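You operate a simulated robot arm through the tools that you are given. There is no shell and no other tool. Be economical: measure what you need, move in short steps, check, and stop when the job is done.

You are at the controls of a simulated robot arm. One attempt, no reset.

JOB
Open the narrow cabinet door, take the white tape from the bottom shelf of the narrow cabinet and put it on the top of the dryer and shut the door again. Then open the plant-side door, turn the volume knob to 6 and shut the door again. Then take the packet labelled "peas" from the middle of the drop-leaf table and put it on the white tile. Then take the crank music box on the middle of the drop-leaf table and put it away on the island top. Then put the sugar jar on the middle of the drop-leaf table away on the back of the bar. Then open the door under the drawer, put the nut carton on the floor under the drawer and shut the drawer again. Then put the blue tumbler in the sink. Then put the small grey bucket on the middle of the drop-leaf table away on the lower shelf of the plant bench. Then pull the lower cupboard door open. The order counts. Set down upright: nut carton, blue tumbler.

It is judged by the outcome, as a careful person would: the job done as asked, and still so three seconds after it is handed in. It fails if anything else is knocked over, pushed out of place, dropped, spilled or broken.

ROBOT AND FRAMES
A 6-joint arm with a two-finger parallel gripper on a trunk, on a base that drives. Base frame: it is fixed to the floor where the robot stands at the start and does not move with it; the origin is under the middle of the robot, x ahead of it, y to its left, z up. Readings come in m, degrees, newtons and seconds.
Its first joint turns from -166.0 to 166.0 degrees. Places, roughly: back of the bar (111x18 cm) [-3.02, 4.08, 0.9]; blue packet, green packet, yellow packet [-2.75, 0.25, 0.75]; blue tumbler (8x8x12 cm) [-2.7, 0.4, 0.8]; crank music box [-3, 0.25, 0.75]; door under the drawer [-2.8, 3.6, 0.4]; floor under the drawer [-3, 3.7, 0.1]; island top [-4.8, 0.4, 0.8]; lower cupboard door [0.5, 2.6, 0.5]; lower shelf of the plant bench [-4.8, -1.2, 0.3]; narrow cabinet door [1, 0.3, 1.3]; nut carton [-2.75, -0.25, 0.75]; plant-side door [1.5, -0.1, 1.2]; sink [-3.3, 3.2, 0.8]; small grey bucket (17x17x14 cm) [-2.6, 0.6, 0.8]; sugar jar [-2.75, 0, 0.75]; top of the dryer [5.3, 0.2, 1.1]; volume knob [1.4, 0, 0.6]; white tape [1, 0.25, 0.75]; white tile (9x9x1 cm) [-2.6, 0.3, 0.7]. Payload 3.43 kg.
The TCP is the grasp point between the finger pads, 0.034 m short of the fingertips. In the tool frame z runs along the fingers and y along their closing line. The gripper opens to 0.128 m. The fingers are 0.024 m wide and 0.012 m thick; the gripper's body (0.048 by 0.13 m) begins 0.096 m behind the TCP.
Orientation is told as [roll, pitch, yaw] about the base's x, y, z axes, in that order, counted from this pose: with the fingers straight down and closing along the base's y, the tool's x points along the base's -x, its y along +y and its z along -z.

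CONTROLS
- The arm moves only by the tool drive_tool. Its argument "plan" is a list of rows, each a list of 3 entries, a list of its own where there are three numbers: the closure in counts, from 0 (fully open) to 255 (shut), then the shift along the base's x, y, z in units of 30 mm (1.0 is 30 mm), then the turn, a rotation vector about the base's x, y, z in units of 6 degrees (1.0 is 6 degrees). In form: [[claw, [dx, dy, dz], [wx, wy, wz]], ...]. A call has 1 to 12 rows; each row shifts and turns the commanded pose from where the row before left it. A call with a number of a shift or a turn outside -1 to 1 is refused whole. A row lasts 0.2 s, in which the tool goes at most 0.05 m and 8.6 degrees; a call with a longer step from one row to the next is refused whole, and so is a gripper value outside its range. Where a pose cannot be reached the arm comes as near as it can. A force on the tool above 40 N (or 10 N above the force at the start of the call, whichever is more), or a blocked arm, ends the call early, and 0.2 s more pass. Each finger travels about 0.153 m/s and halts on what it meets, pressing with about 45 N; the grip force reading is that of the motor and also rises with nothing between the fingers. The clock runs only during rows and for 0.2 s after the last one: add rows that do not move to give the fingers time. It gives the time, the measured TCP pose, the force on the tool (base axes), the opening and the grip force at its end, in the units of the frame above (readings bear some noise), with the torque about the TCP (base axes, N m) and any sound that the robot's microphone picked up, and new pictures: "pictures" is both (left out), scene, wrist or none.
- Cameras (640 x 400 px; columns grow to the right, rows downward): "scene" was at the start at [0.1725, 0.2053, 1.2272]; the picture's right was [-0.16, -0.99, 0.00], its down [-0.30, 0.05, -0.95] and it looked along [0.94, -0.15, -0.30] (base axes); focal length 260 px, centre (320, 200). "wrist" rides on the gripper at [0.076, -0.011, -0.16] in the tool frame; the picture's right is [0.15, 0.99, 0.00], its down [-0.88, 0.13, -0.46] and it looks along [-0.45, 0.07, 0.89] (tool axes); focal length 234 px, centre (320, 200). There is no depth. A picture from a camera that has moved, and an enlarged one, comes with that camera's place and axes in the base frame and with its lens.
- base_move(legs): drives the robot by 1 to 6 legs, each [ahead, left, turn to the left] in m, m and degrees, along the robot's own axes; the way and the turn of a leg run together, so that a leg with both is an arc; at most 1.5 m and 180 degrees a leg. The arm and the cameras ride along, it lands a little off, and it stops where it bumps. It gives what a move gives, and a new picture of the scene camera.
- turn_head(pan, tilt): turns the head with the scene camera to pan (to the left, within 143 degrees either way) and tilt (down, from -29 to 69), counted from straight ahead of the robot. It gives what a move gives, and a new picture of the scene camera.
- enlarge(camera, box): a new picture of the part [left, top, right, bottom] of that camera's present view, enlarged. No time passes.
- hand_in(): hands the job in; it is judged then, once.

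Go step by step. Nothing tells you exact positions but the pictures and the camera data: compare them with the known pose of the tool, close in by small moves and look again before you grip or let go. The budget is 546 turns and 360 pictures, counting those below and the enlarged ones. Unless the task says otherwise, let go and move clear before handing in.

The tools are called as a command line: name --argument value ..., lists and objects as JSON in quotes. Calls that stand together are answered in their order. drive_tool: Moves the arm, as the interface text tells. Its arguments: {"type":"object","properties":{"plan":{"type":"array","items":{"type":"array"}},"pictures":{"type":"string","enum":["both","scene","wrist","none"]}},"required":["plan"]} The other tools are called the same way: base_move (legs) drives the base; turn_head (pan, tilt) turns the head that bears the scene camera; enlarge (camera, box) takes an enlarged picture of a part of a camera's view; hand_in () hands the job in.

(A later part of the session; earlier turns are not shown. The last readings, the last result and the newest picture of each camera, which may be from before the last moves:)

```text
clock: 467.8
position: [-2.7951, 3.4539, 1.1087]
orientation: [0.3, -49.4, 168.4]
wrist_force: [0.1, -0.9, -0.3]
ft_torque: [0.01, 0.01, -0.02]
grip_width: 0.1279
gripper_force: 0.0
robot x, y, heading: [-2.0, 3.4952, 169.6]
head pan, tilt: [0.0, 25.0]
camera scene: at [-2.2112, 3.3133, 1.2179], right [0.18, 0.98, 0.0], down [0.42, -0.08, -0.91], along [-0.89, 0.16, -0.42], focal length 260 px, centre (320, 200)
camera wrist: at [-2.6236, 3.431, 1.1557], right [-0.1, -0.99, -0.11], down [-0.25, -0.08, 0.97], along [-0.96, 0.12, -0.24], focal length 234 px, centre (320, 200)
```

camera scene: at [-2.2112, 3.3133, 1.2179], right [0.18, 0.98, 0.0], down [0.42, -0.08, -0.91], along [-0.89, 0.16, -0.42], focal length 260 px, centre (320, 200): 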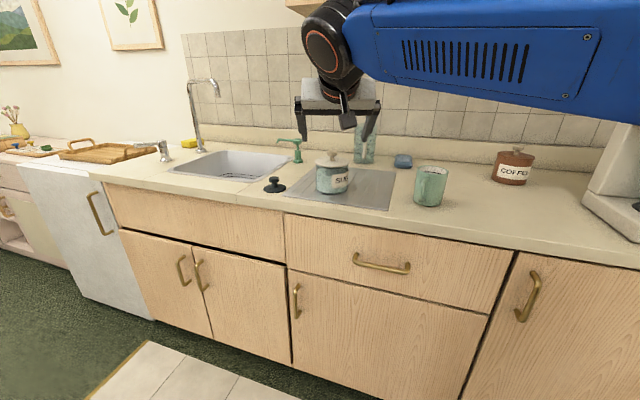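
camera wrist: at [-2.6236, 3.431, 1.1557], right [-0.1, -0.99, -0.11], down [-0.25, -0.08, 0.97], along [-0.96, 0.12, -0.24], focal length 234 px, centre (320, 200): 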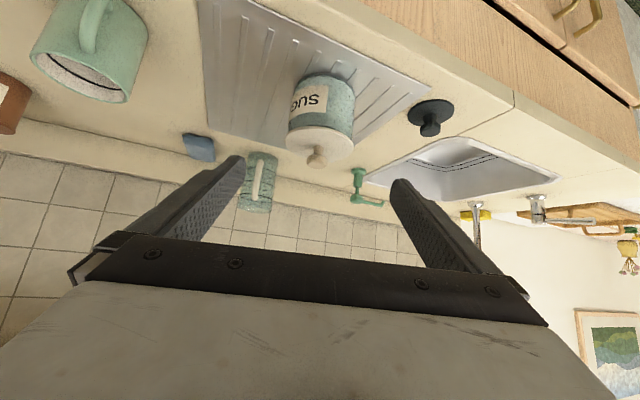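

drive_tool --plan '[[0, [-0.5, 0.09, -0.9], [0, 0, 0]], [0, [-0.5, 0.09, -0.9], [0, 0, 0]], [0, [-0.5, 0.09, -0.9], [0, 0, 0]], [0, [-0.64, 0.13, -0.56], [0, 0, 0]], [0, [-0.64, 0.13, -0.56], [0, 0, 0]]]' --pictures "wrist"

enlarge --camera "scene" --box '[270, 100, 410, 220]'

```text
clock: 469.0
position: [-2.8759, 3.4697, 0.9939]
orientation: [0.4, -49.4, 168.4]
wrist_force: [0.5, -0.3, -0.5]
ft_torque: [-0.01, 0.0, 0.06]
grip_width: 0.1281
gripper_force: 0.0
robot x, y, heading: [-2.0027, 3.4987, 169.5]
head pan, tilt: [0.0, 25.0]
camera wrist: at [-2.7044, 3.4477, 1.0404], right [-0.1, -0.99, -0.11], down [-0.25, -0.08, 0.97], along [-0.96, 0.12, -0.24], focal length 234 px, centre (320, 200)
```

wrist: 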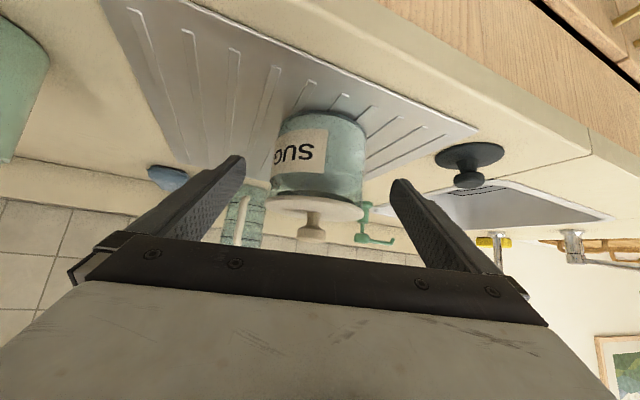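

```text
3.33 times, centred on (340, 160) of scene
camera zoom: at [-2.211, 3.3134, 1.2179], right [0.18, 0.98, 0.0], down [0.42, -0.08, -0.91], along [-0.89, 0.16, -0.42], focal length 865 px, centre (253, 333)
```

zoom: 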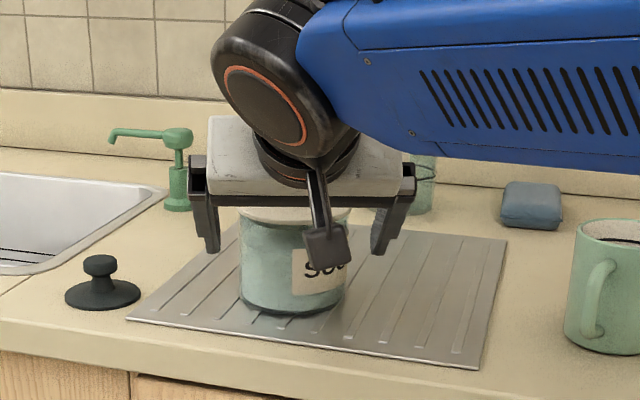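

drive_tool --plan '[[0, [-0.66, 0.135, -0.57], [0, 0, 0]], [0, [-0.66, 0.135, -0.57], [0, 0, 0]], [0, [-0.66, 0.135, -0.5], [0, 0, 0]]]' --pictures "wrist"

enlarge --camera "scene" --box '[270, 100, 410, 220]'

```text
clock: 469.8
position: [-2.9369, 3.481, 0.9457]
orientation: [0.3, -49.3, 168.5]
wrist_force: [0.6, 0.0, -0.5]
ft_torque: [0.03, 0.02, 0.01]
grip_width: 0.128
gripper_force: 0.0
robot x, y, heading: [-2.0046, 3.5021, 169.9]
head pan, tilt: [0.0, 25.0]
camera wrist: at [-2.7653, 3.4588, 0.993], right [-0.1, -0.99, -0.11], down [-0.25, -0.08, 0.97], along [-0.96, 0.12, -0.24], focal length 234 px, centre (320, 200)
```

wrist: 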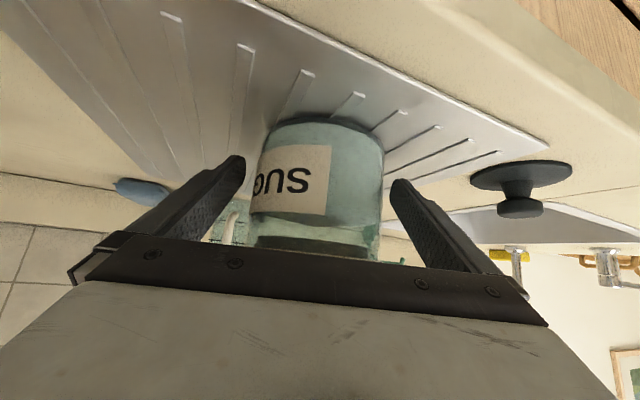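

```text
3.33 times, centred on (340, 160) of scene
camera zoom: at [-2.211, 3.3134, 1.2179], right [0.18, 0.98, 0.0], down [0.42, -0.08, -0.91], along [-0.89, 0.16, -0.42], focal length 865 px, centre (253, 333)
```

zoom: 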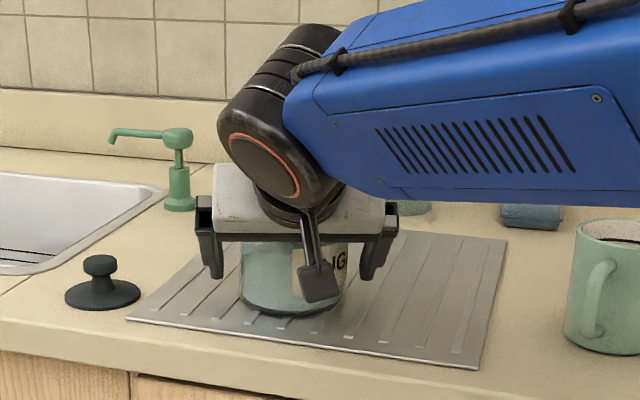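

drive_tool --plan '[[30, [0, 0, 0], [0, 0, 0]], [90, [0, 0, 0], [0, 0, 0]], [255, [0, 0, 0], [0, 0, 0]], [255, [0, 0, 0], [0, 0, 0]]]' --pictures "wrist"

```text
clock: 470.8
position: [-2.9362, 3.4824, 0.9455]
orientation: [0.3, -49.3, 168.5]
wrist_force: [-0.1, 0.6, 0.4]
ft_torque: [0.24, 0.03, 0.01]
grip_width: 0.0986
gripper_force: 44.9
robot x, y, heading: [-2.0032, 3.5007, 169.6]
head pan, tilt: [0.0, 25.0]
camera wrist: at [-2.7654, 3.4587, 0.9928], right [-0.1, -0.99, -0.11], down [-0.25, -0.08, 0.97], along [-0.96, 0.12, -0.24], focal length 234 px, centre (320, 200)
```

wrist: 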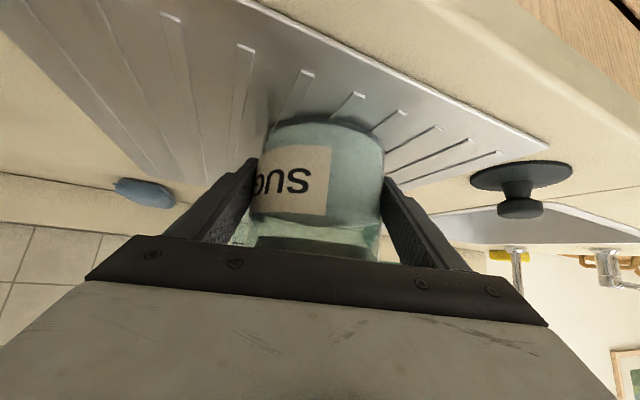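

Now it's gripped on the glass body at 98.6 mm. I'll lift straight up and draw back.

drive_tool --plan '[[255, [0, 0, 0.5], [0, 0, 0]], [255, [0, 0, 0.9], [0, 0, 0]], [255, [0, 0, 0.9], [0, 0, 0]], [255, [0, 0, 0.9], [0, 0, 0]], [255, [0, 0, 0.9], [0, 0, 0]], [255, [0, 0, 0.9], [0, 0, 0]], [255, [0.9, -0.1, 0.4], [0, 0, 0]], [255, [0.9, -0.1, 0.4], [0, 0, 0]], [255, [0.9, -0.1, 0], [0, 0, 0]], [255, [0.9, -0.1, 0], [0, 0, 0]], [255, [0.9, -0.1, 0], [0, 0, 0]]]' --pictures "scene"

```text
clock: 473.2
position: [-2.8042, 3.4664, 1.1168]
orientation: [0.2, -49.3, 168.4]
wrist_force: [-0.6, -0.1, -4.7]
ft_torque: [-0.02, -0.09, -0.02]
grip_width: 0.0949
gripper_force: 45.3
robot x, y, heading: [-2.0021, 3.5022, 169.7]
head pan, tilt: [0.0, 25.0]
camera scene: at [-2.2115, 3.3133, 1.2178], right [0.18, 0.98, 0.0], down [0.42, -0.08, -0.91], along [-0.89, 0.16, -0.42], focal length 260 px, centre (320, 200)
```

scene: 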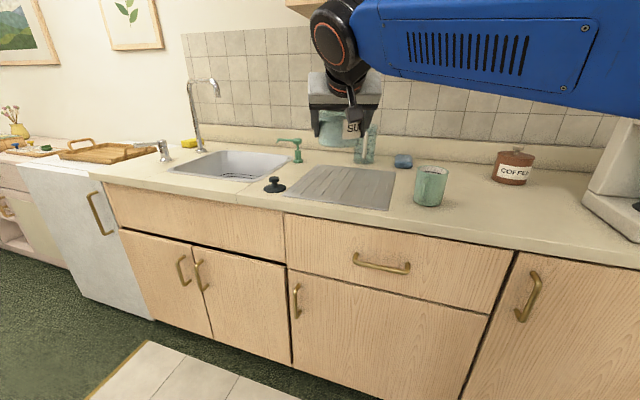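

enlarge --camera "wrist" --box '[160, 60, 480, 280]'

enlarge --camera "scene" --box '[290, 60, 410, 180]'

```text
1.82 times, centred on (320, 170) of wrist
camera zoom: at [-2.6328, 3.4442, 1.1642], right [-0.1, -0.99, -0.11], down [-0.25, -0.08, 0.97], along [-0.96, 0.12, -0.24], focal length 426 px, centre (320, 254)
```

zoom: 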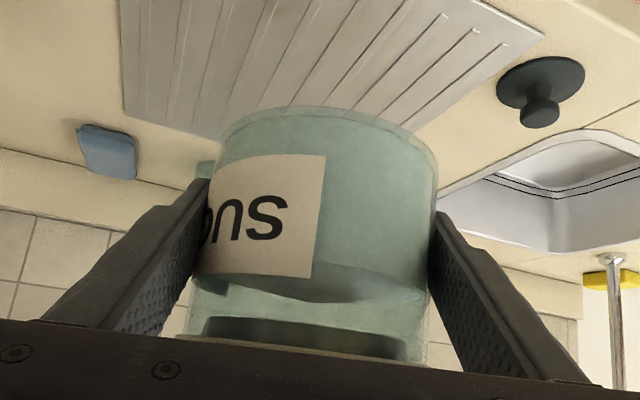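

```text
3.33 times, centred on (350, 120) of scene
camera zoom: at [-2.2115, 3.3133, 1.2178], right [0.18, 0.98, 0.0], down [0.42, -0.08, -0.91], along [-0.89, 0.16, -0.42], focal length 865 px, centre (220, 467)
```

zoom: 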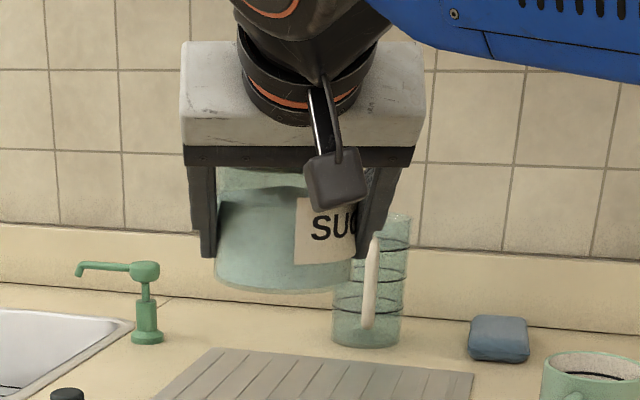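

The jar is still secure. Now I'll turn square to the counter and move in.

base_move --legs '[[0, 0, -17.6], [0.25, 0.084, 0]]'

```text
clock: 476.1
position: [-3.0408, 3.7589, 1.1168]
orientation: [0.2, -49.3, 150.7]
wrist_force: [-0.5, -0.4, -5.7]
ft_torque: [-0.03, -0.05, -0.01]
grip_width: 0.0948
gripper_force: 45.3
robot x, y, heading: [-2.2657, 3.5469, 152.0]
head pan, tilt: [0.0, 25.0]
camera scene: at [-2.5236, 3.4315, 1.2179], right [0.47, 0.88, 0.0], down [0.37, -0.2, -0.91], along [-0.8, 0.43, -0.42], focal length 260 px, centre (320, 200)
```

scene: 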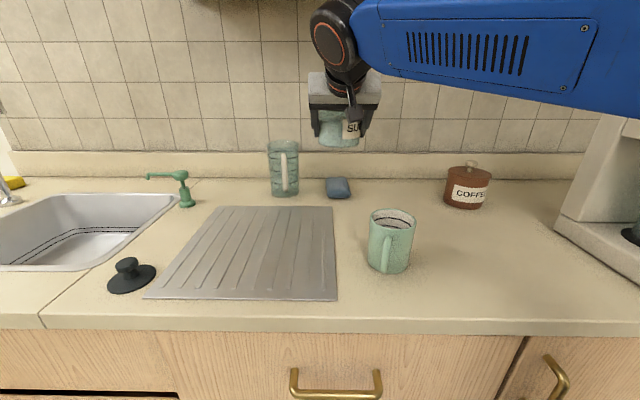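

drive_tool --plan '[[255, [-0.1, 0.9, -0.3], [0, 0, 0]], [255, [-0.1, 0.9, -0.3], [0, 0, 0]], [255, [-0.1, 0.9, -0.3], [0, 0, 0]], [255, [-0.1, 0.9, -0.3], [0, 0, 0]], [255, [-0.1, 0.9, -0.3], [0, 0, 0]], [255, [-0.1, 0.9, -0.3], [0, 0, 0]], [255, [-0.1, 0.9, -0.3], [0, 0, 0]], [255, [-0.1, 0.9, -0.3], [0, 0, 0]]]'

```text
clock: 477.9
position: [-3.0646, 3.9766, 1.0439]
orientation: [0.2, -49.3, 150.7]
wrist_force: [0.2, 0.9, -5.5]
ft_torque: [-0.05, -0.05, 0.04]
grip_width: 0.095
gripper_force: 44.7
robot x, y, heading: [-2.2683, 3.5448, 151.9]
head pan, tilt: [0.0, 25.0]
camera scene: at [-2.5234, 3.4314, 1.2179], right [0.47, 0.88, 0.0], down [0.37, -0.2, -0.91], along [-0.8, 0.43, -0.42], focal length 260 px, centre (320, 200)
camera wrist: at [-2.9071, 3.9029, 1.0919], right [-0.4, -0.91, -0.11], down [-0.26, 0.0, 0.97], along [-0.88, 0.41, -0.24], focal length 234 px, centre (320, 200)
```

scene: 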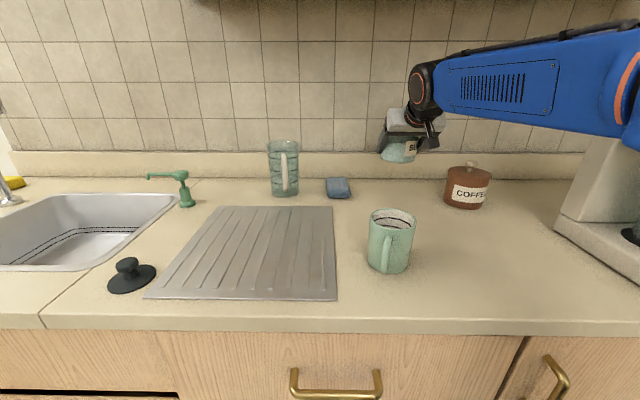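
wrist: 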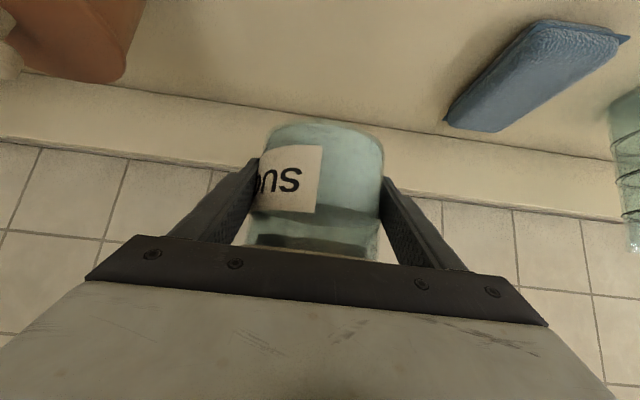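

drive_tool --plan '[[255, [0, 0, -0.8], [0, 0, 0]], [255, [0, 0, -0.8], [0, 0, 0]], [255, [0, 0, -0.8], [0, 0, 0]], [255, [0, 0, -0.4], [0, 0, 0]], [255, [0, 0, -0.2], [0, 0, 0]], [255, [0, 0, -0.2], [0, 0, 0]], [255, [0, 0, -0.2], [0, 0, 0]], [255, [0, 0, -0.2], [0, 0, 0]]]'

```text
clock: 479.7
position: [-3.0636, 3.9738, 0.9399]
orientation: [0.3, -49.6, 150.8]
wrist_force: [-1.7, -4.8, 26.3]
ft_torque: [0.75, -0.62, -0.36]
grip_width: 0.0948
gripper_force: 44.6
robot x, y, heading: [-2.2692, 3.5456, 152.1]
head pan, tilt: [0.0, 25.0]
camera scene: at [-2.5226, 3.4307, 1.218], right [0.47, 0.88, 0.0], down [0.37, -0.2, -0.91], along [-0.8, 0.43, -0.42], focal length 260 px, centre (320, 200)
camera wrist: at [-2.9076, 3.9002, 0.9864], right [-0.4, -0.91, -0.11], down [-0.26, 0.0, 0.97], along [-0.88, 0.41, -0.23], focal length 234 px, centre (320, 200)
```

scene: 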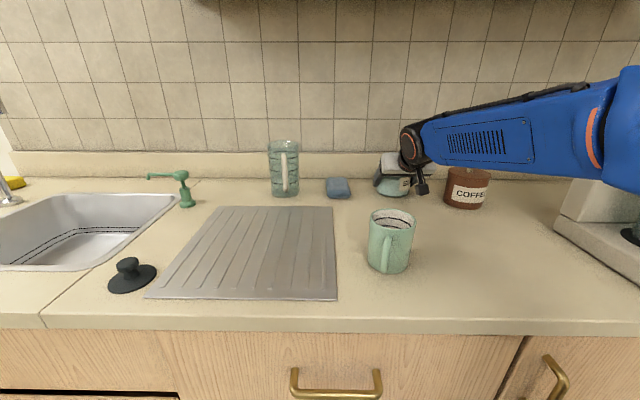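
wrist: 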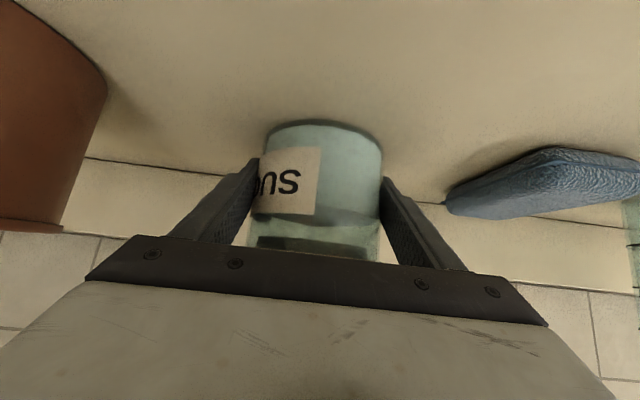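

Seated on the counter. I'll release and retreat along the tool axis.

drive_tool --plan '[[200, [0, 0, 0], [0, 0, 0]], [60, [0, 0, 0], [0, 0, 0]], [10, [0, 0, 0], [0, 0, 0]], [10, [0, 0, 0], [0, 0, 0]], [10, [0.33, -0.18, 0.32], [0, 0, 0]], [10, [0.66, -0.37, 0.65], [0, 0, 0]], [10, [0.66, -0.37, 0.65], [0, 0, 0]], [10, [0.66, -0.37, 0.65], [0, 0, 0]], [10, [0.66, -0.37, 0.65], [0, 0, 0]], [10, [0.66, -0.37, 0.65], [0, 0, 0]], [10, [0.66, -0.37, 0.65], [0, 0, 0]]]'

```text
clock: 482.1
position: [-2.9335, 3.9008, 1.064]
orientation: [0.2, -49.3, 150.7]
wrist_force: [0.2, 0.1, -0.1]
ft_torque: [-0.06, 0.02, -0.04]
grip_width: 0.1229
gripper_force: 0.0
robot x, y, heading: [-2.2666, 3.549, 152.1]
head pan, tilt: [0.0, 25.0]
camera scene: at [-2.5236, 3.4315, 1.2179], right [0.47, 0.88, 0.0], down [0.37, -0.2, -0.91], along [-0.8, 0.43, -0.42], focal length 260 px, centre (320, 200)
camera wrist: at [-2.7774, 3.8271, 1.1109], right [-0.4, -0.91, -0.11], down [-0.26, 0.0, 0.97], along [-0.88, 0.41, -0.24], focal length 234 px, centre (320, 200)
```

scene: 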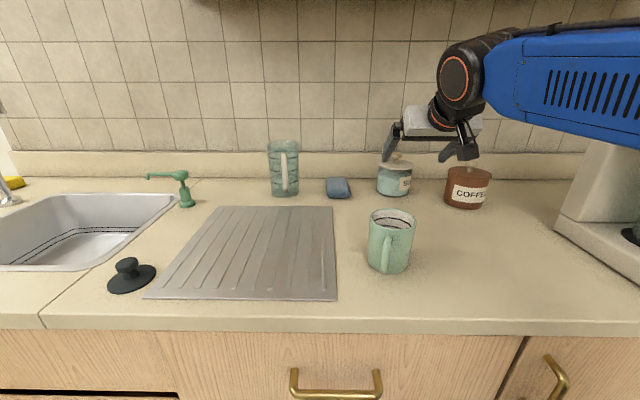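
wrist: 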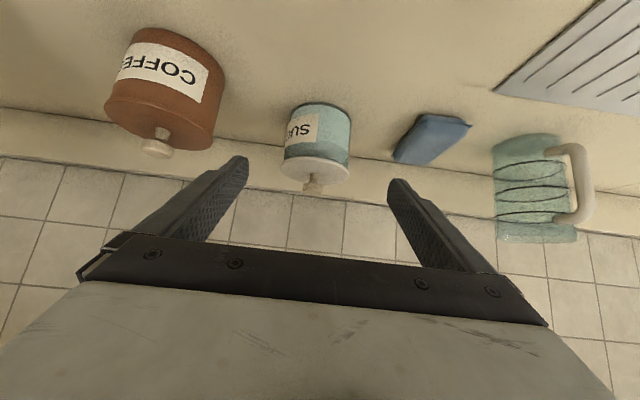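

The sugar jar is standing at the back of the bar with its lid on. Next is the door under the drawer (vertical handle near (-2.84, 3.34, 0.60), hinge on the right). I'll back off and reposition.

drive_tool --plan '[[60, [0, 0, 1], [0, 0, 0]], [60, [0, 0, 1], [0, 0, 0]]]' --pictures "none"

base_move --legs '[[-0.42, 0, 0], [0, 0.456, 0]]'

turn_head --pan 0 --tilt 40

```text
clock: 482.7
position: [-2.9348, 3.9025, 1.1254]
orientation: [0.3, -49.2, 150.7]
wrist_force: [-0.3, 0.2, -1.3]
ft_torque: [0.0, 0.01, -0.01]
grip_width: 0.0977
gripper_force: 0.0
robot x, y, heading: [-2.2658, 3.5453, 151.7]
head pan, tilt: [0.0, 25.0]
```

```text
clock: 487.6
position: [-2.7891, 3.2863, 1.1265]
orientation: [0.2, -49.4, 152.1]
wrist_force: [0.6, -0.3, 0.7]
ft_torque: [-0.02, 0.01, -0.03]
grip_width: 0.0978
gripper_force: 0.1
robot x, y, heading: [-2.116, 2.9451, 153.4]
head pan, tilt: [0.0, 25.0]
camera scene: at [-2.3668, 2.8246, 1.2176], right [0.45, 0.89, 0.0], down [0.38, -0.19, -0.91], along [-0.81, 0.41, -0.42], focal length 260 px, centre (320, 200)
```

scene: 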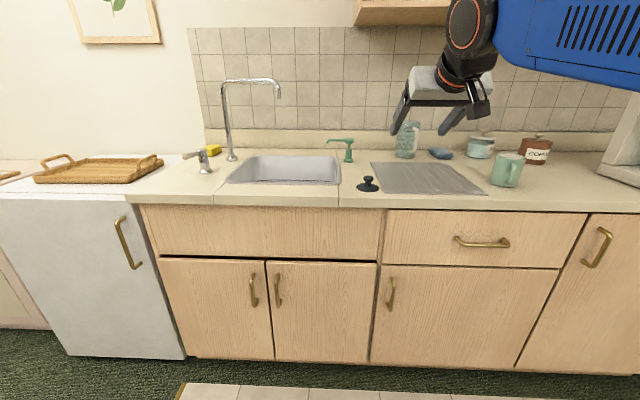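

```text
clock: 488.4
position: [-2.7896, 3.2838, 1.1246]
orientation: [0.3, -49.4, 152.1]
wrist_force: [1.0, -0.4, 0.4]
ft_torque: [0.02, -0.02, -0.03]
grip_width: 0.0979
gripper_force: 0.0
robot x, y, heading: [-2.1138, 2.949, 153.2]
head pan, tilt: [0.0, 40.0]
camera scene: at [-2.3602, 2.8214, 1.1944], right [0.45, 0.89, 0.0], down [0.57, -0.29, -0.77], along [-0.69, 0.34, -0.64], focal length 260 px, centre (320, 200)
```

scene: 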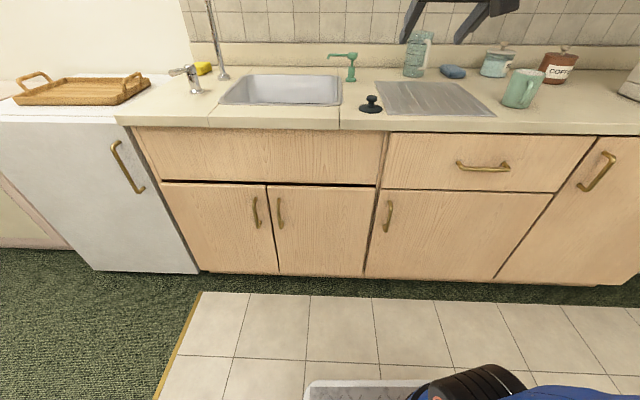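

I'll lower the arm in front of the handle, which triangulates to (-2.885, 3.364, 0.52).

drive_tool --plan '[[60, [0, 0, -1], [0, 0, 0]], [60, [0, 0, -1], [0, 0, 0]], [60, [0, 0, -1], [0, 0, 0]], [60, [0, 0, -1], [0, 0, 0]], [60, [0, 0, -1], [0, 0, 0]], [60, [0, 0, -1], [0, 0, 0]], [60, [0, 0, -1], [0, 0, 0]], [60, [0, 0, -1], [0, 0, 0]], [60, [0, 0, -1], [0, 0, 0]], [60, [0, 0, -1], [0, 0, 0]], [60, [0, 0, -1], [0, 0, 0]], [60, [0, 0, -1], [0, 0, 0]]]' --pictures "none"

drive_tool --plan '[[60, [-0.1, 0.2, -1], [0, 0, 0]], [60, [-0.1, 0.2, -1], [0, 0, 0]], [60, [-0.1, 0.2, -1], [0, 0, 0]], [60, [-0.1, 0.2, -1], [0, 0, 0]], [60, [-0.1, 0.2, -1], [0, 0, 0]]]'

```text
clock: 491.0
position: [-2.7897, 3.2851, 0.7627]
orientation: [0.1, -49.4, 152.2]
wrist_force: [0.5, 0.7, -0.4]
ft_torque: [-0.01, -0.02, 0.01]
grip_width: 0.0978
gripper_force: 0.2
robot x, y, heading: [-2.1143, 2.9406, 153.3]
head pan, tilt: [0.0, 40.0]
```

```text
clock: 492.2
position: [-2.825, 3.3215, 0.6304]
orientation: [0.3, -49.3, 152.2]
wrist_force: [-0.3, -0.2, 0.5]
ft_torque: [-0.01, 0.0, 0.0]
grip_width: 0.0979
gripper_force: 0.0
out of reach, approached as far as the arm can: row 4, 5
robot x, y, heading: [-2.1141, 2.9434, 153.2]
head pan, tilt: [0.0, 40.0]
camera scene: at [-2.3606, 2.8214, 1.1943], right [0.45, 0.89, 0.0], down [0.57, -0.29, -0.77], along [-0.68, 0.34, -0.64], focal length 260 px, centre (320, 200)
camera wrist: at [-2.6672, 3.2519, 0.6774], right [-0.38, -0.92, -0.11], down [-0.26, -0.01, 0.96], along [-0.89, 0.39, -0.24], focal length 234 px, centre (320, 200)
```

scene: 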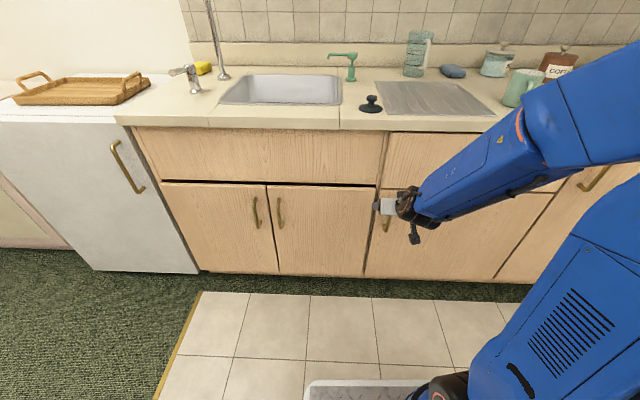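
wrist: 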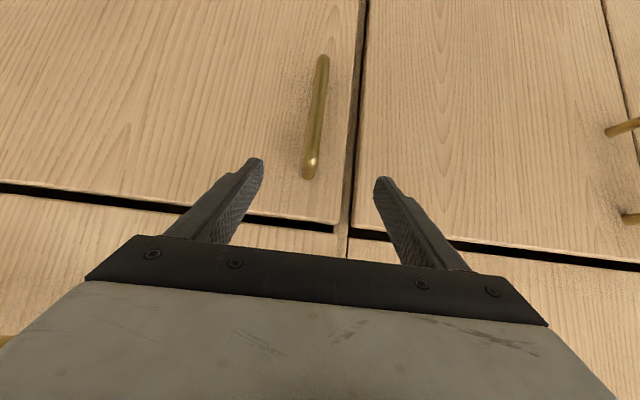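

The handle spans z 0.435–0.587, so I'll take its upper part. The base goes back a little for reach, then I advance.

base_move --legs '[[-0.08, 0, 0]]'

drive_tool --plan '[[60, [-0.8, 0.35, 0.1], [0, 0, 0]], [60, [-0.8, 0.35, 0], [0, 0, 0]], [60, [-0.65, 0.35, -0.6], [0, 0, 0]], [60, [-0.65, 0.35, -0.6], [0, 0, 0]]]' --pictures "wrist"

```text
clock: 493.2
position: [-2.7538, 3.2845, 0.631]
orientation: [0.2, -49.2, 152.2]
wrist_force: [0.6, -0.3, 0.0]
ft_torque: [0.04, -0.04, 0.0]
grip_width: 0.0979
gripper_force: 0.0
robot x, y, heading: [-2.0414, 2.9057, 153.3]
head pan, tilt: [0.0, 40.0]
camera scene: at [-2.2843, 2.7843, 1.1938], right [0.45, 0.89, 0.0], down [0.57, -0.29, -0.77], along [-0.69, 0.34, -0.64], focal length 260 px, centre (320, 200)
```

scene: 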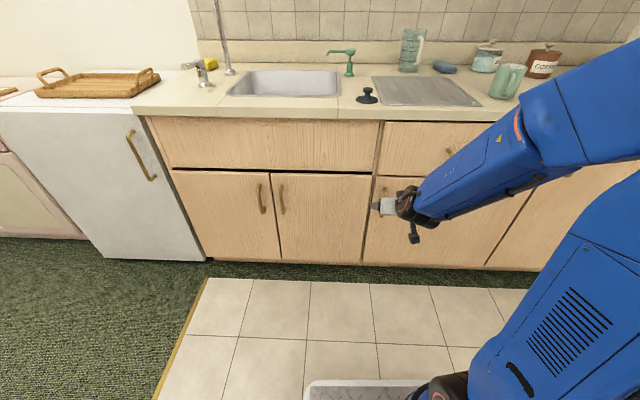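

```text
clock: 494.2
position: [-2.8425, 3.3284, 0.594]
orientation: [0.2, -49.1, 152.1]
wrist_force: [0.5, -0.5, 0.3]
ft_torque: [0.02, 0.0, 0.03]
grip_width: 0.0983
gripper_force: 0.1
robot x, y, heading: [-2.0445, 2.9108, 153.4]
head pan, tilt: [0.0, 40.0]
camera wrist: at [-2.6851, 3.2593, 0.6411], right [-0.38, -0.92, -0.11], down [-0.26, -0.01, 0.96], along [-0.89, 0.39, -0.24], focal length 234 px, centre (320, 200)
```

wrist: 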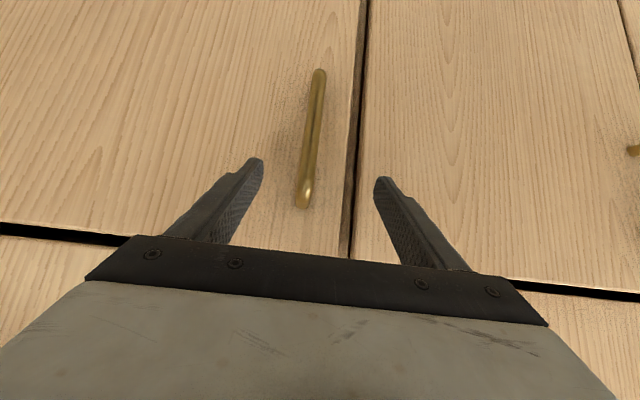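

drive_tool --plan '[[60, [-0.65, 0.58, -0.5], [0, 0, 0]], [60, [-0.65, 0.58, -0.5], [0, 0, 0]]]' --pictures "wrist"

```text
clock: 494.7
position: [-2.8575, 3.3405, 0.5729]
orientation: [0.4, -48.5, 151.9]
wrist_force: [8.8, -3.0, -2.8]
ft_torque: [0.3, 0.79, 0.02]
grip_width: 0.097
gripper_force: 0.0
robot x, y, heading: [-2.0443, 2.9067, 153.8]
head pan, tilt: [0.0, 40.0]
stopped in row 2: the force on the tool passed its limit (the readings are from after the stop); the commanded pose is now the measured one
camera wrist: at [-2.7006, 3.2707, 0.6239], right [-0.38, -0.92, -0.1], down [-0.27, 0.0, 0.96], along [-0.89, 0.39, -0.25], focal length 234 px, centre (320, 200)
```

wrist: 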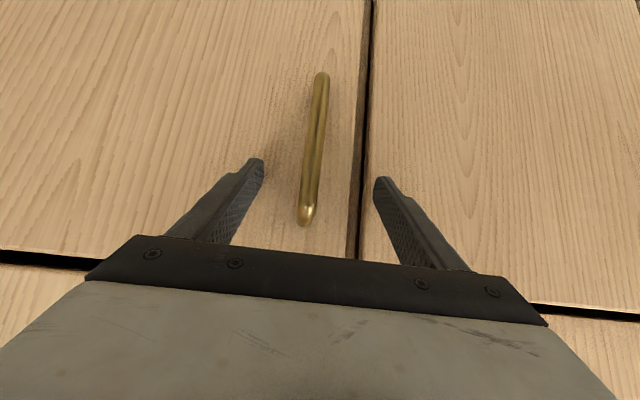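

drive_tool --plan '[[60, [0.2, -0.05, 0], [0, 0, 0]], [60, [0.13, 0.3, 0], [0, 0, 0]], [170, [0, 0, 0], [0, 0, 0]], [255, [0, 0, 0], [0, 0, 0]], [255, [0, 0, 0], [0, 0, 0]], [255, [0, 0, 0], [0, 0, 0]]]' --pictures "wrist"

```text
clock: 494.9
position: [-2.8578, 3.3395, 0.5686]
orientation: [0.3, -48.1, 151.9]
wrist_force: [38.6, -21.4, 22.6]
ft_torque: [1.04, -0.59, -2.36]
grip_width: 0.0974
gripper_force: 0.1
robot x, y, heading: [-2.0391, 2.9116, 153.5]
head pan, tilt: [0.0, 40.0]
stopped in row 1: the force on the tool passed its limit (the readings are from after the stop); the commanded pose is now the measured one
camera wrist: at [-2.7009, 3.271, 0.6201], right [-0.37, -0.92, -0.1], down [-0.28, 0.0, 0.96], along [-0.88, 0.39, -0.26], focal length 234 px, centre (320, 200)
```

wrist: 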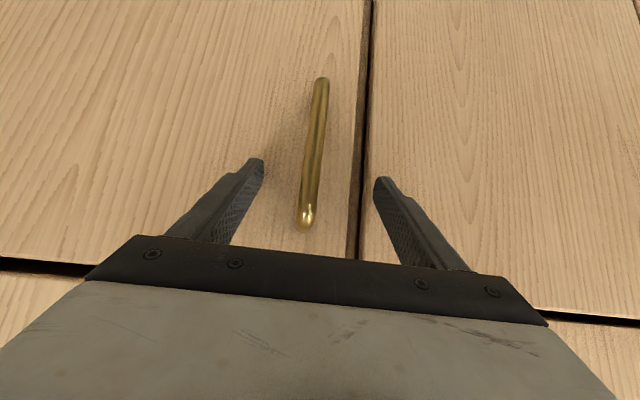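

drive_tool --plan '[[60, [0.6, -0.3, 0.3], [0, 0, 0]]]' --pictures "none"

drive_tool --plan '[[60, [0.13, 0.3, 0], [0, 0, 0]], [170, [0, 0, 0], [0, 0, 0]], [170, [0, 0, 0], [0, 0, 0]]]' --pictures "wrist"

```text
clock: 495.4
position: [-2.843, 3.3323, 0.5809]
orientation: [0.4, -48.1, 151.9]
wrist_force: [0.6, 0.4, 0.7]
ft_torque: [-0.01, 0.03, 0.01]
grip_width: 0.0979
gripper_force: 0.1
robot x, y, heading: [-2.0435, 2.9075, 153.5]
head pan, tilt: [0.0, 40.0]
```

```text
clock: 496.1
position: [-2.8391, 3.34, 0.5796]
orientation: [0.0, -48.3, 152.0]
wrist_force: [-0.3, 0.2, 0.7]
ft_torque: [-0.01, -0.01, -0.04]
grip_width: 0.0427
gripper_force: 0.1
robot x, y, heading: [-2.0414, 2.9095, 153.4]
head pan, tilt: [0.0, 40.0]
camera wrist: at [-2.6824, 3.2708, 0.6305], right [-0.38, -0.92, -0.11], down [-0.28, 0.0, 0.96], along [-0.88, 0.39, -0.26], focal length 234 px, centre (320, 200)
```

wrist: 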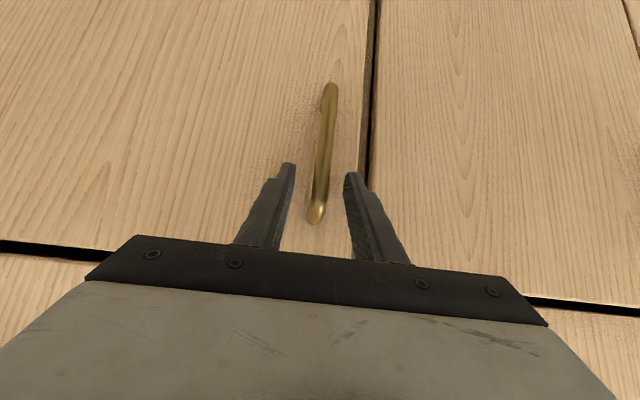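

drive_tool --plan '[[170, [-0.33, 0.17, -0.3], [0, 0, 0]], [255, [0, 0, 0], [0, 0, 0]], [255, [0, 0, 0], [0, 0, 0]]]' --pictures "wrist"

```text
clock: 496.9
position: [-2.8478, 3.3454, 0.5719]
orientation: [0.0, -48.1, 152.0]
wrist_force: [-1.9, -7.4, -3.1]
ft_torque: [-0.63, -0.53, 0.03]
grip_width: 0.0136
gripper_force: 45.5
robot x, y, heading: [-2.0435, 2.913, 153.4]
head pan, tilt: [0.0, 40.0]
camera wrist: at [-2.6915, 3.2746, 0.6222], right [-0.38, -0.92, -0.11], down [-0.28, 0.0, 0.96], along [-0.88, 0.39, -0.26], focal length 234 px, centre (320, 200)
```

wrist: 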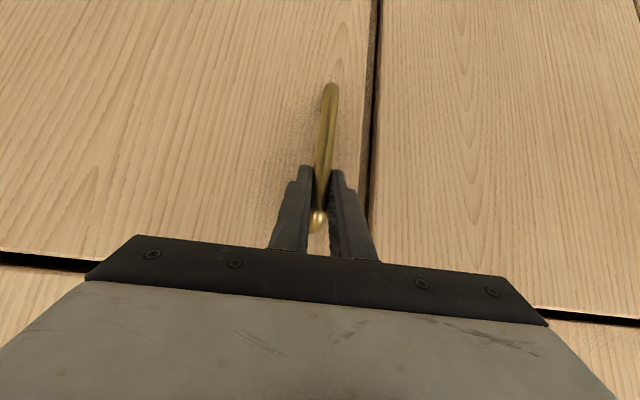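

I have the handle. I'll pull the door open by moving the base along the handle's arc without turning.

base_move --legs '[[-0.093, -0.0108, 0], [-0.0892, -0.0268, 0], [-0.0831, -0.0417, 0]]'

```text
clock: 498.5
position: [-2.7378, 3.3053, 0.5716]
orientation: [-0.1, -48.5, 152.3]
wrist_force: [-1.8, -7.6, 32.0]
ft_torque: [0.7, 0.95, 0.13]
grip_width: 0.0142
gripper_force: 44.8
robot x, y, heading: [-1.9285, 2.8733, 153.4]
head pan, tilt: [0.0, 40.0]
stopped in leg 2: the force on the tool passed its limit (the readings are from after the stop); the commanded pose is now the measured one
camera scene: at [-2.1657, 2.7452, 1.1939], right [0.45, 0.9, 0.0], down [0.57, -0.28, -0.77], along [-0.69, 0.34, -0.64], focal length 260 px, centre (320, 200)
```

scene: 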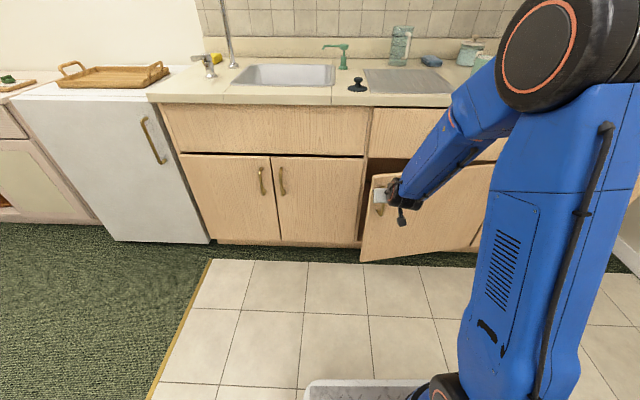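

base_move --legs '[[-0.0667, -0.0217, 0], [-0.0831, -0.0417, 0], [-0.0745, -0.0557, 0], [-0.0639, -0.0678, 0]]'

```text
clock: 499.2
position: [-2.7441, 3.3088, 0.5709]
orientation: [-0.3, -48.9, 152.5]
wrist_force: [-1.1, -7.5, 33.3]
ft_torque: [0.42, 0.92, 0.13]
grip_width: 0.0139
gripper_force: 44.4
robot x, y, heading: [-1.9247, 2.8742, 153.6]
head pan, tilt: [0.0, 40.0]
stopped in leg 1: the force on the tool passed its limit (the readings are from after the stop); the commanded pose is now the measured one
camera scene: at [-2.1632, 2.7445, 1.1939], right [0.45, 0.9, 0.0], down [0.57, -0.28, -0.77], along [-0.69, 0.34, -0.64], focal length 260 px, centre (320, 200)
```

scene: 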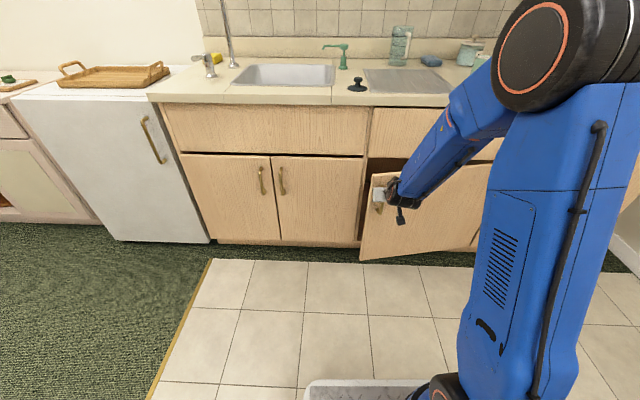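

drive_tool --plan '[[255, [0, 0, 0.2], [0, 0, 0]], [255, [0, 0, 0.1], [0, 0, 0]]]' --pictures "wrist"

```text
clock: 499.8
position: [-2.7409, 3.3073, 0.5702]
orientation: [-0.3, -47.7, 152.6]
wrist_force: [-2.2, -7.3, -43.3]
ft_torque: [-0.16, -0.22, -0.04]
grip_width: 0.0136
gripper_force: 44.8
robot x, y, heading: [-1.9227, 2.8742, 153.6]
head pan, tilt: [0.0, 40.0]
camera wrist: at [-2.5838, 3.2382, 0.6226], right [-0.37, -0.92, -0.11], down [-0.29, 0.0, 0.96], along [-0.88, 0.39, -0.27], focal length 234 px, centre (320, 200)
```

wrist: 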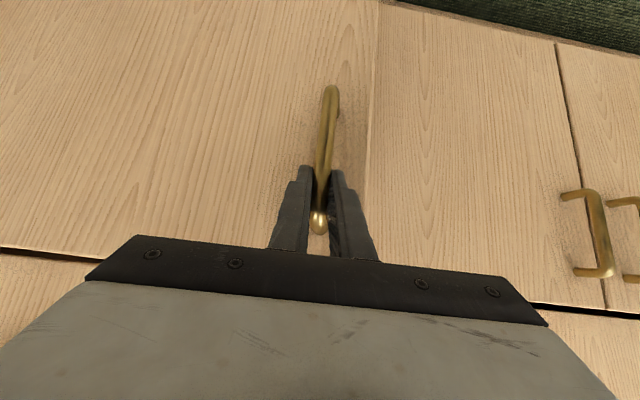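

drive_tool --plan '[[255, [0, 0, -0.15], [0, 0, 0]], [255, [0, 0, 0], [0, 0, 0]]]' --pictures "none"

base_move --legs '[[-0.0667, -0.0217, 0], [-0.0831, -0.0417, 0], [-0.0745, -0.0557, 0], [-0.0639, -0.0678, 0]]'

```text
clock: 500.4
position: [-2.7434, 3.307, 0.5701]
orientation: [-0.2, -48.3, 152.6]
wrist_force: [-4.1, -18.5, -20.7]
ft_torque: [-0.63, -1.14, 0.1]
grip_width: 0.0138
gripper_force: 44.7
robot x, y, heading: [-1.9251, 2.8684, 153.5]
head pan, tilt: [0.0, 40.0]
```

```text
clock: 501.2
position: [-2.7324, 3.3049, 0.571]
orientation: [-0.3, -48.8, 152.8]
wrist_force: [-1.8, -6.4, 32.2]
ft_torque: [0.33, 0.96, 0.07]
grip_width: 0.0139
gripper_force: 45.1
robot x, y, heading: [-1.906, 2.8668, 153.7]
head pan, tilt: [0.0, 40.0]
stopped in leg 1: the force on the tool passed its limit (the readings are from after the stop); the commanded pose is now the measured one
camera scene: at [-2.1475, 2.7415, 1.1939], right [0.45, 0.9, 0.0], down [0.57, -0.28, -0.77], along [-0.69, 0.34, -0.64], focal length 260 px, centre (320, 200)
```

scene: 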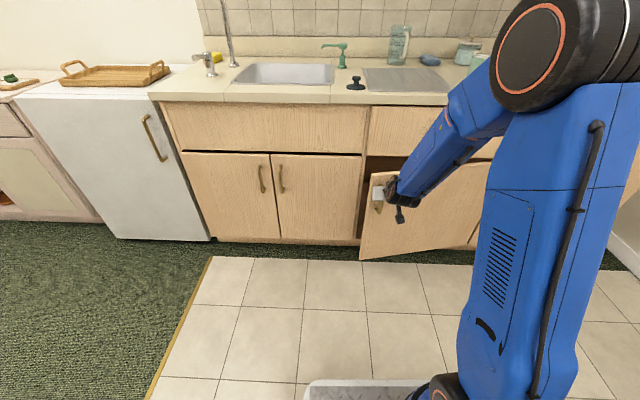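

The slanted grip keeps binding. I'll release it and hook the finger behind the top of the slightly open door instead.

drive_tool --plan '[[150, [0, 0, 0], [0, 0, 0]], [150, [0, 0, 0], [0, 0, 0]], [150, [0.6, -0.35, 0.6], [0, 0, 0]], [150, [0.6, -0.35, 0.6], [0, 0, 0]], [150, [0.6, -0.35, 0.6], [0, 0, 0]], [255, [0, 0, 1], [0, 0, 0]], [255, [0, 0, 1], [0, 0, 0]], [255, [0, 0, 1], [0, 0, 0]]]'

```text
clock: 503.0
position: [-2.6793, 3.2739, 0.7105]
orientation: [-0.3, -48.2, 152.9]
wrist_force: [-0.6, 0.0, -0.9]
ft_torque: [0.0, 0.02, 0.01]
grip_width: 0.0001
gripper_force: 32.8
robot x, y, heading: [-1.9067, 2.8672, 153.5]
head pan, tilt: [0.0, 40.0]
camera scene: at [-2.1486, 2.7424, 1.1937], right [0.45, 0.9, 0.0], down [0.57, -0.28, -0.77], along [-0.69, 0.34, -0.64], focal length 260 px, centre (320, 200)
camera wrist: at [-2.5209, 3.2058, 0.7611], right [-0.37, -0.92, -0.11], down [-0.28, -0.01, 0.96], along [-0.89, 0.38, -0.26], focal length 234 px, centre (320, 200)
```

scene: 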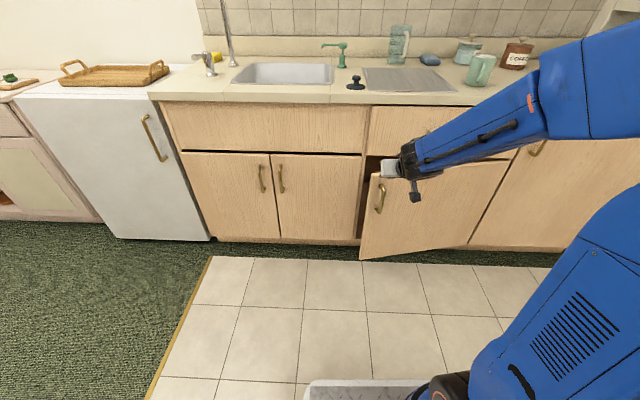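
wrist: 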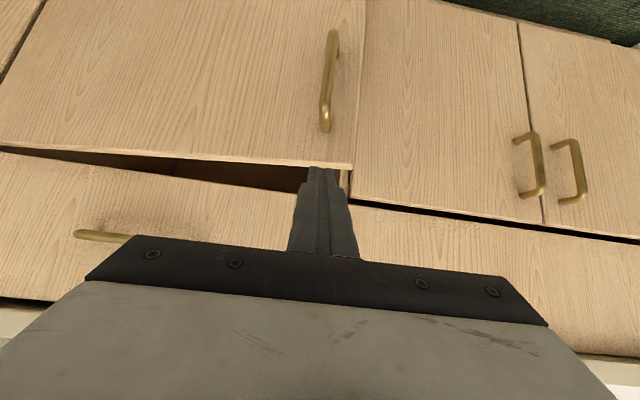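

drive_tool --plan '[[255, [0, 0, 0.6], [-0.457, -0.889, 0]], [255, [0, 0, 0.3], [-0.457, -0.889, 0]], [255, [-0.6, 0.33, 0], [-0.457, -0.889, 0]], [255, [-0.9, 0.5, 0], [-0.457, -0.889, 0]], [255, [-0.9, 0.5, 0], [0, 0, 0]], [255, [-0.9, 0.5, 0], [0, 0, 0]], [255, [-0.9, 0.5, 0], [0, 0, 0]]]'

```text
clock: 504.6
position: [-2.8016, 3.3522, 0.7263]
orientation: [-1.7, -28.5, 152.7]
wrist_force: [0.3, 0.1, 0.3]
ft_torque: [-0.01, 0.0, 0.01]
grip_width: 0.0
gripper_force: 32.8
out of reach, approached as far as the arm can: row 1, 2
robot x, y, heading: [-1.9094, 2.8644, 153.5]
head pan, tilt: [0.0, 40.0]
camera scene: at [-2.1483, 2.7422, 1.1938], right [0.45, 0.9, 0.0], down [0.57, -0.28, -0.77], along [-0.69, 0.34, -0.64], focal length 260 px, centre (320, 200)
camera wrist: at [-2.6693, 3.2929, 0.8317], right [-0.35, -0.93, -0.1], down [-0.56, 0.13, 0.82], along [-0.75, 0.34, -0.57], focal length 234 px, centre (320, 200)
```

scene: 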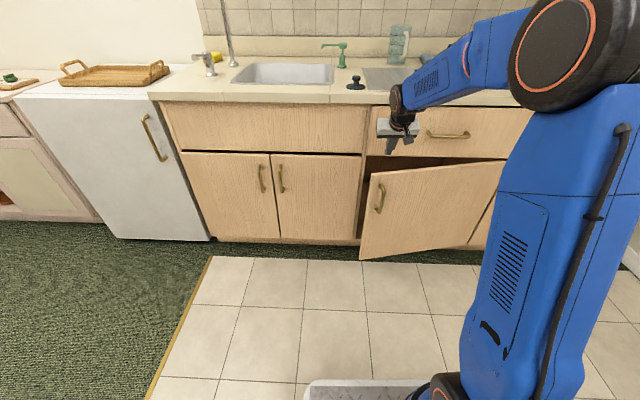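
wrist: 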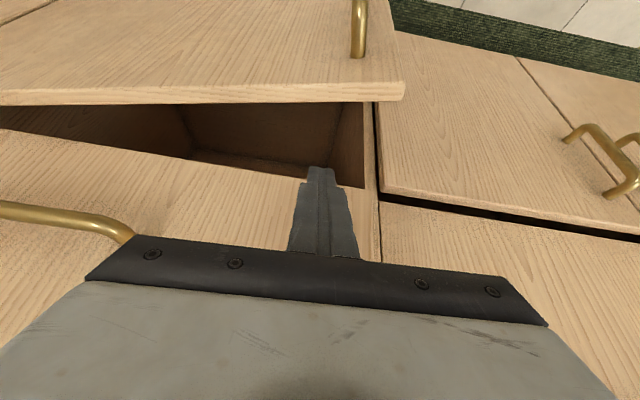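

The finger is over the gap. I'll lower it behind the door.

drive_tool --plan '[[255, [0, 0, -0.9], [0, 0, 0]], [255, [0, 0, -0.9], [0, 0, 0]], [255, [0, 0, -0.9], [0, 0, 0]], [255, [0, 0, -0.9], [0, 0, 0]]]' --pictures "wrist"

```text
clock: 505.6
position: [-2.8023, 3.3562, 0.618]
orientation: [-1.7, -28.6, 152.7]
wrist_force: [-0.1, -0.3, 0.5]
ft_torque: [-0.03, 0.0, 0.02]
grip_width: 0.0
gripper_force: 33.0
robot x, y, heading: [-1.9066, 2.8663, 153.3]
head pan, tilt: [0.0, 40.0]
camera wrist: at [-2.6707, 3.297, 0.7225], right [-0.35, -0.93, -0.1], down [-0.56, 0.13, 0.82], along [-0.75, 0.34, -0.57], focal length 234 px, centre (320, 200)
```

wrist: 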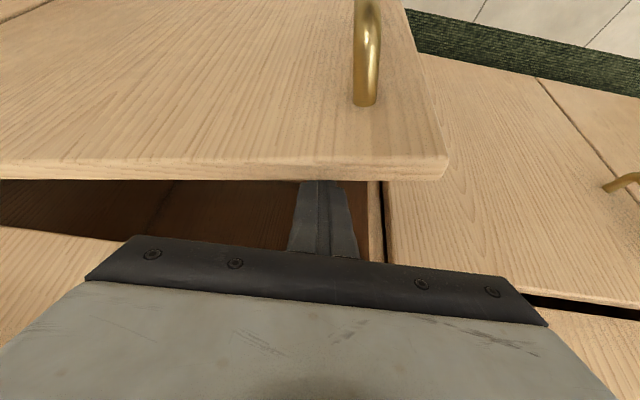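

base_move --legs '[[-0.1506, -0.0343, 0], [-0.1496, -0.092, 0]]'

```text
clock: 508.1
position: [-2.4747, 3.3315, 0.6175]
orientation: [-1.6, -28.6, 152.8]
wrist_force: [0.0, 0.1, 0.9]
ft_torque: [-0.02, -0.02, -0.02]
grip_width: 0.0
gripper_force: 32.8
robot x, y, heading: [-1.5759, 2.8436, 154.0]
head pan, tilt: [0.0, 40.0]
camera scene: at [-1.8191, 2.7179, 1.1938], right [0.44, 0.9, 0.0], down [0.57, -0.28, -0.77], along [-0.69, 0.34, -0.64], focal length 260 px, centre (320, 200)
```

scene: 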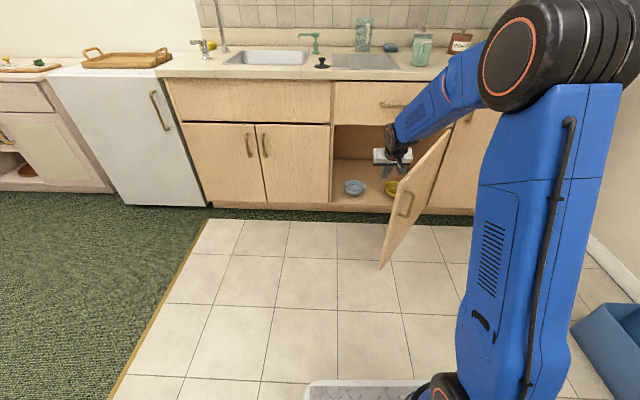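

base_move --legs '[[-0.09, -0.12, 0], [-0.055, -0.13, 0]]'

```text
clock: 510.4
position: [-2.2391, 3.4875, 0.6148]
orientation: [-1.7, -28.2, 153.1]
wrist_force: [0.1, 0.4, -0.7]
ft_torque: [0.0, -0.01, 0.07]
grip_width: 0.0
gripper_force: 32.9
robot x, y, heading: [-1.3416, 3.0006, 153.8]
head pan, tilt: [0.0, 40.0]
camera scene: at [-1.5794, 2.8757, 1.1938], right [0.44, 0.9, 0.0], down [0.57, -0.28, -0.77], along [-0.69, 0.34, -0.64], focal length 260 px, centre (320, 200)
```

scene: 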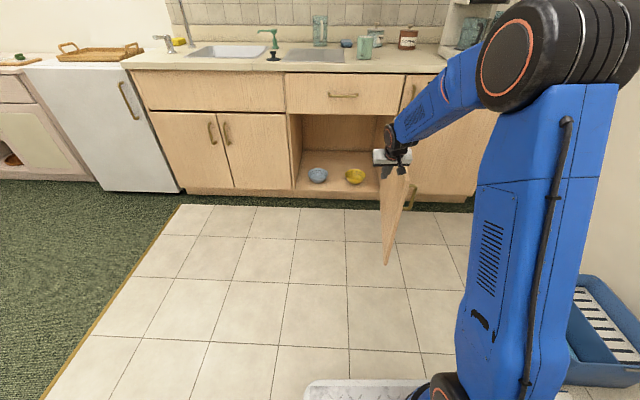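

drive_tool --plan '[[255, [0.3, 0.9, 0], [0, 0, 0]], [255, [0.3, 0.9, 0], [0, 0, 0]], [255, [0.3, 0.9, 0], [0, 0, 0]], [255, [0.3, 0.9, 0], [0, 0, 0]], [255, [0.3, 0.9, 0], [0, 0, 0]]]' --pictures "scene"

```text
clock: 511.6
position: [-2.1954, 3.6237, 0.6096]
orientation: [-1.6, -28.2, 152.9]
wrist_force: [0.5, 0.1, -0.5]
ft_torque: [-0.04, -0.02, 0.03]
grip_width: 0.0
gripper_force: 33.0
robot x, y, heading: [-1.3399, 3.0031, 153.9]
head pan, tilt: [0.0, 40.0]
camera scene: at [-1.5793, 2.8756, 1.1938], right [0.44, 0.9, 0.0], down [0.57, -0.28, -0.77], along [-0.69, 0.34, -0.64], focal length 260 px, centre (320, 200)
```

scene: 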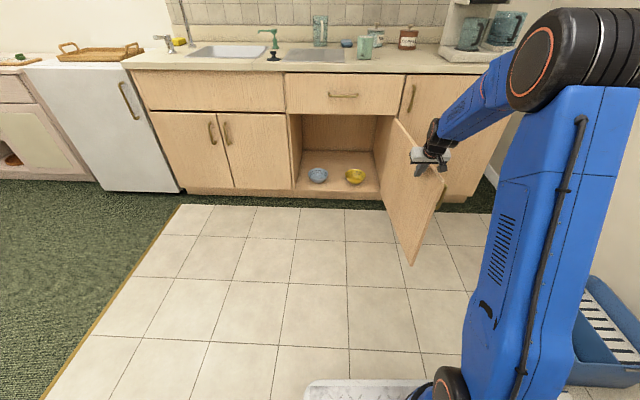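

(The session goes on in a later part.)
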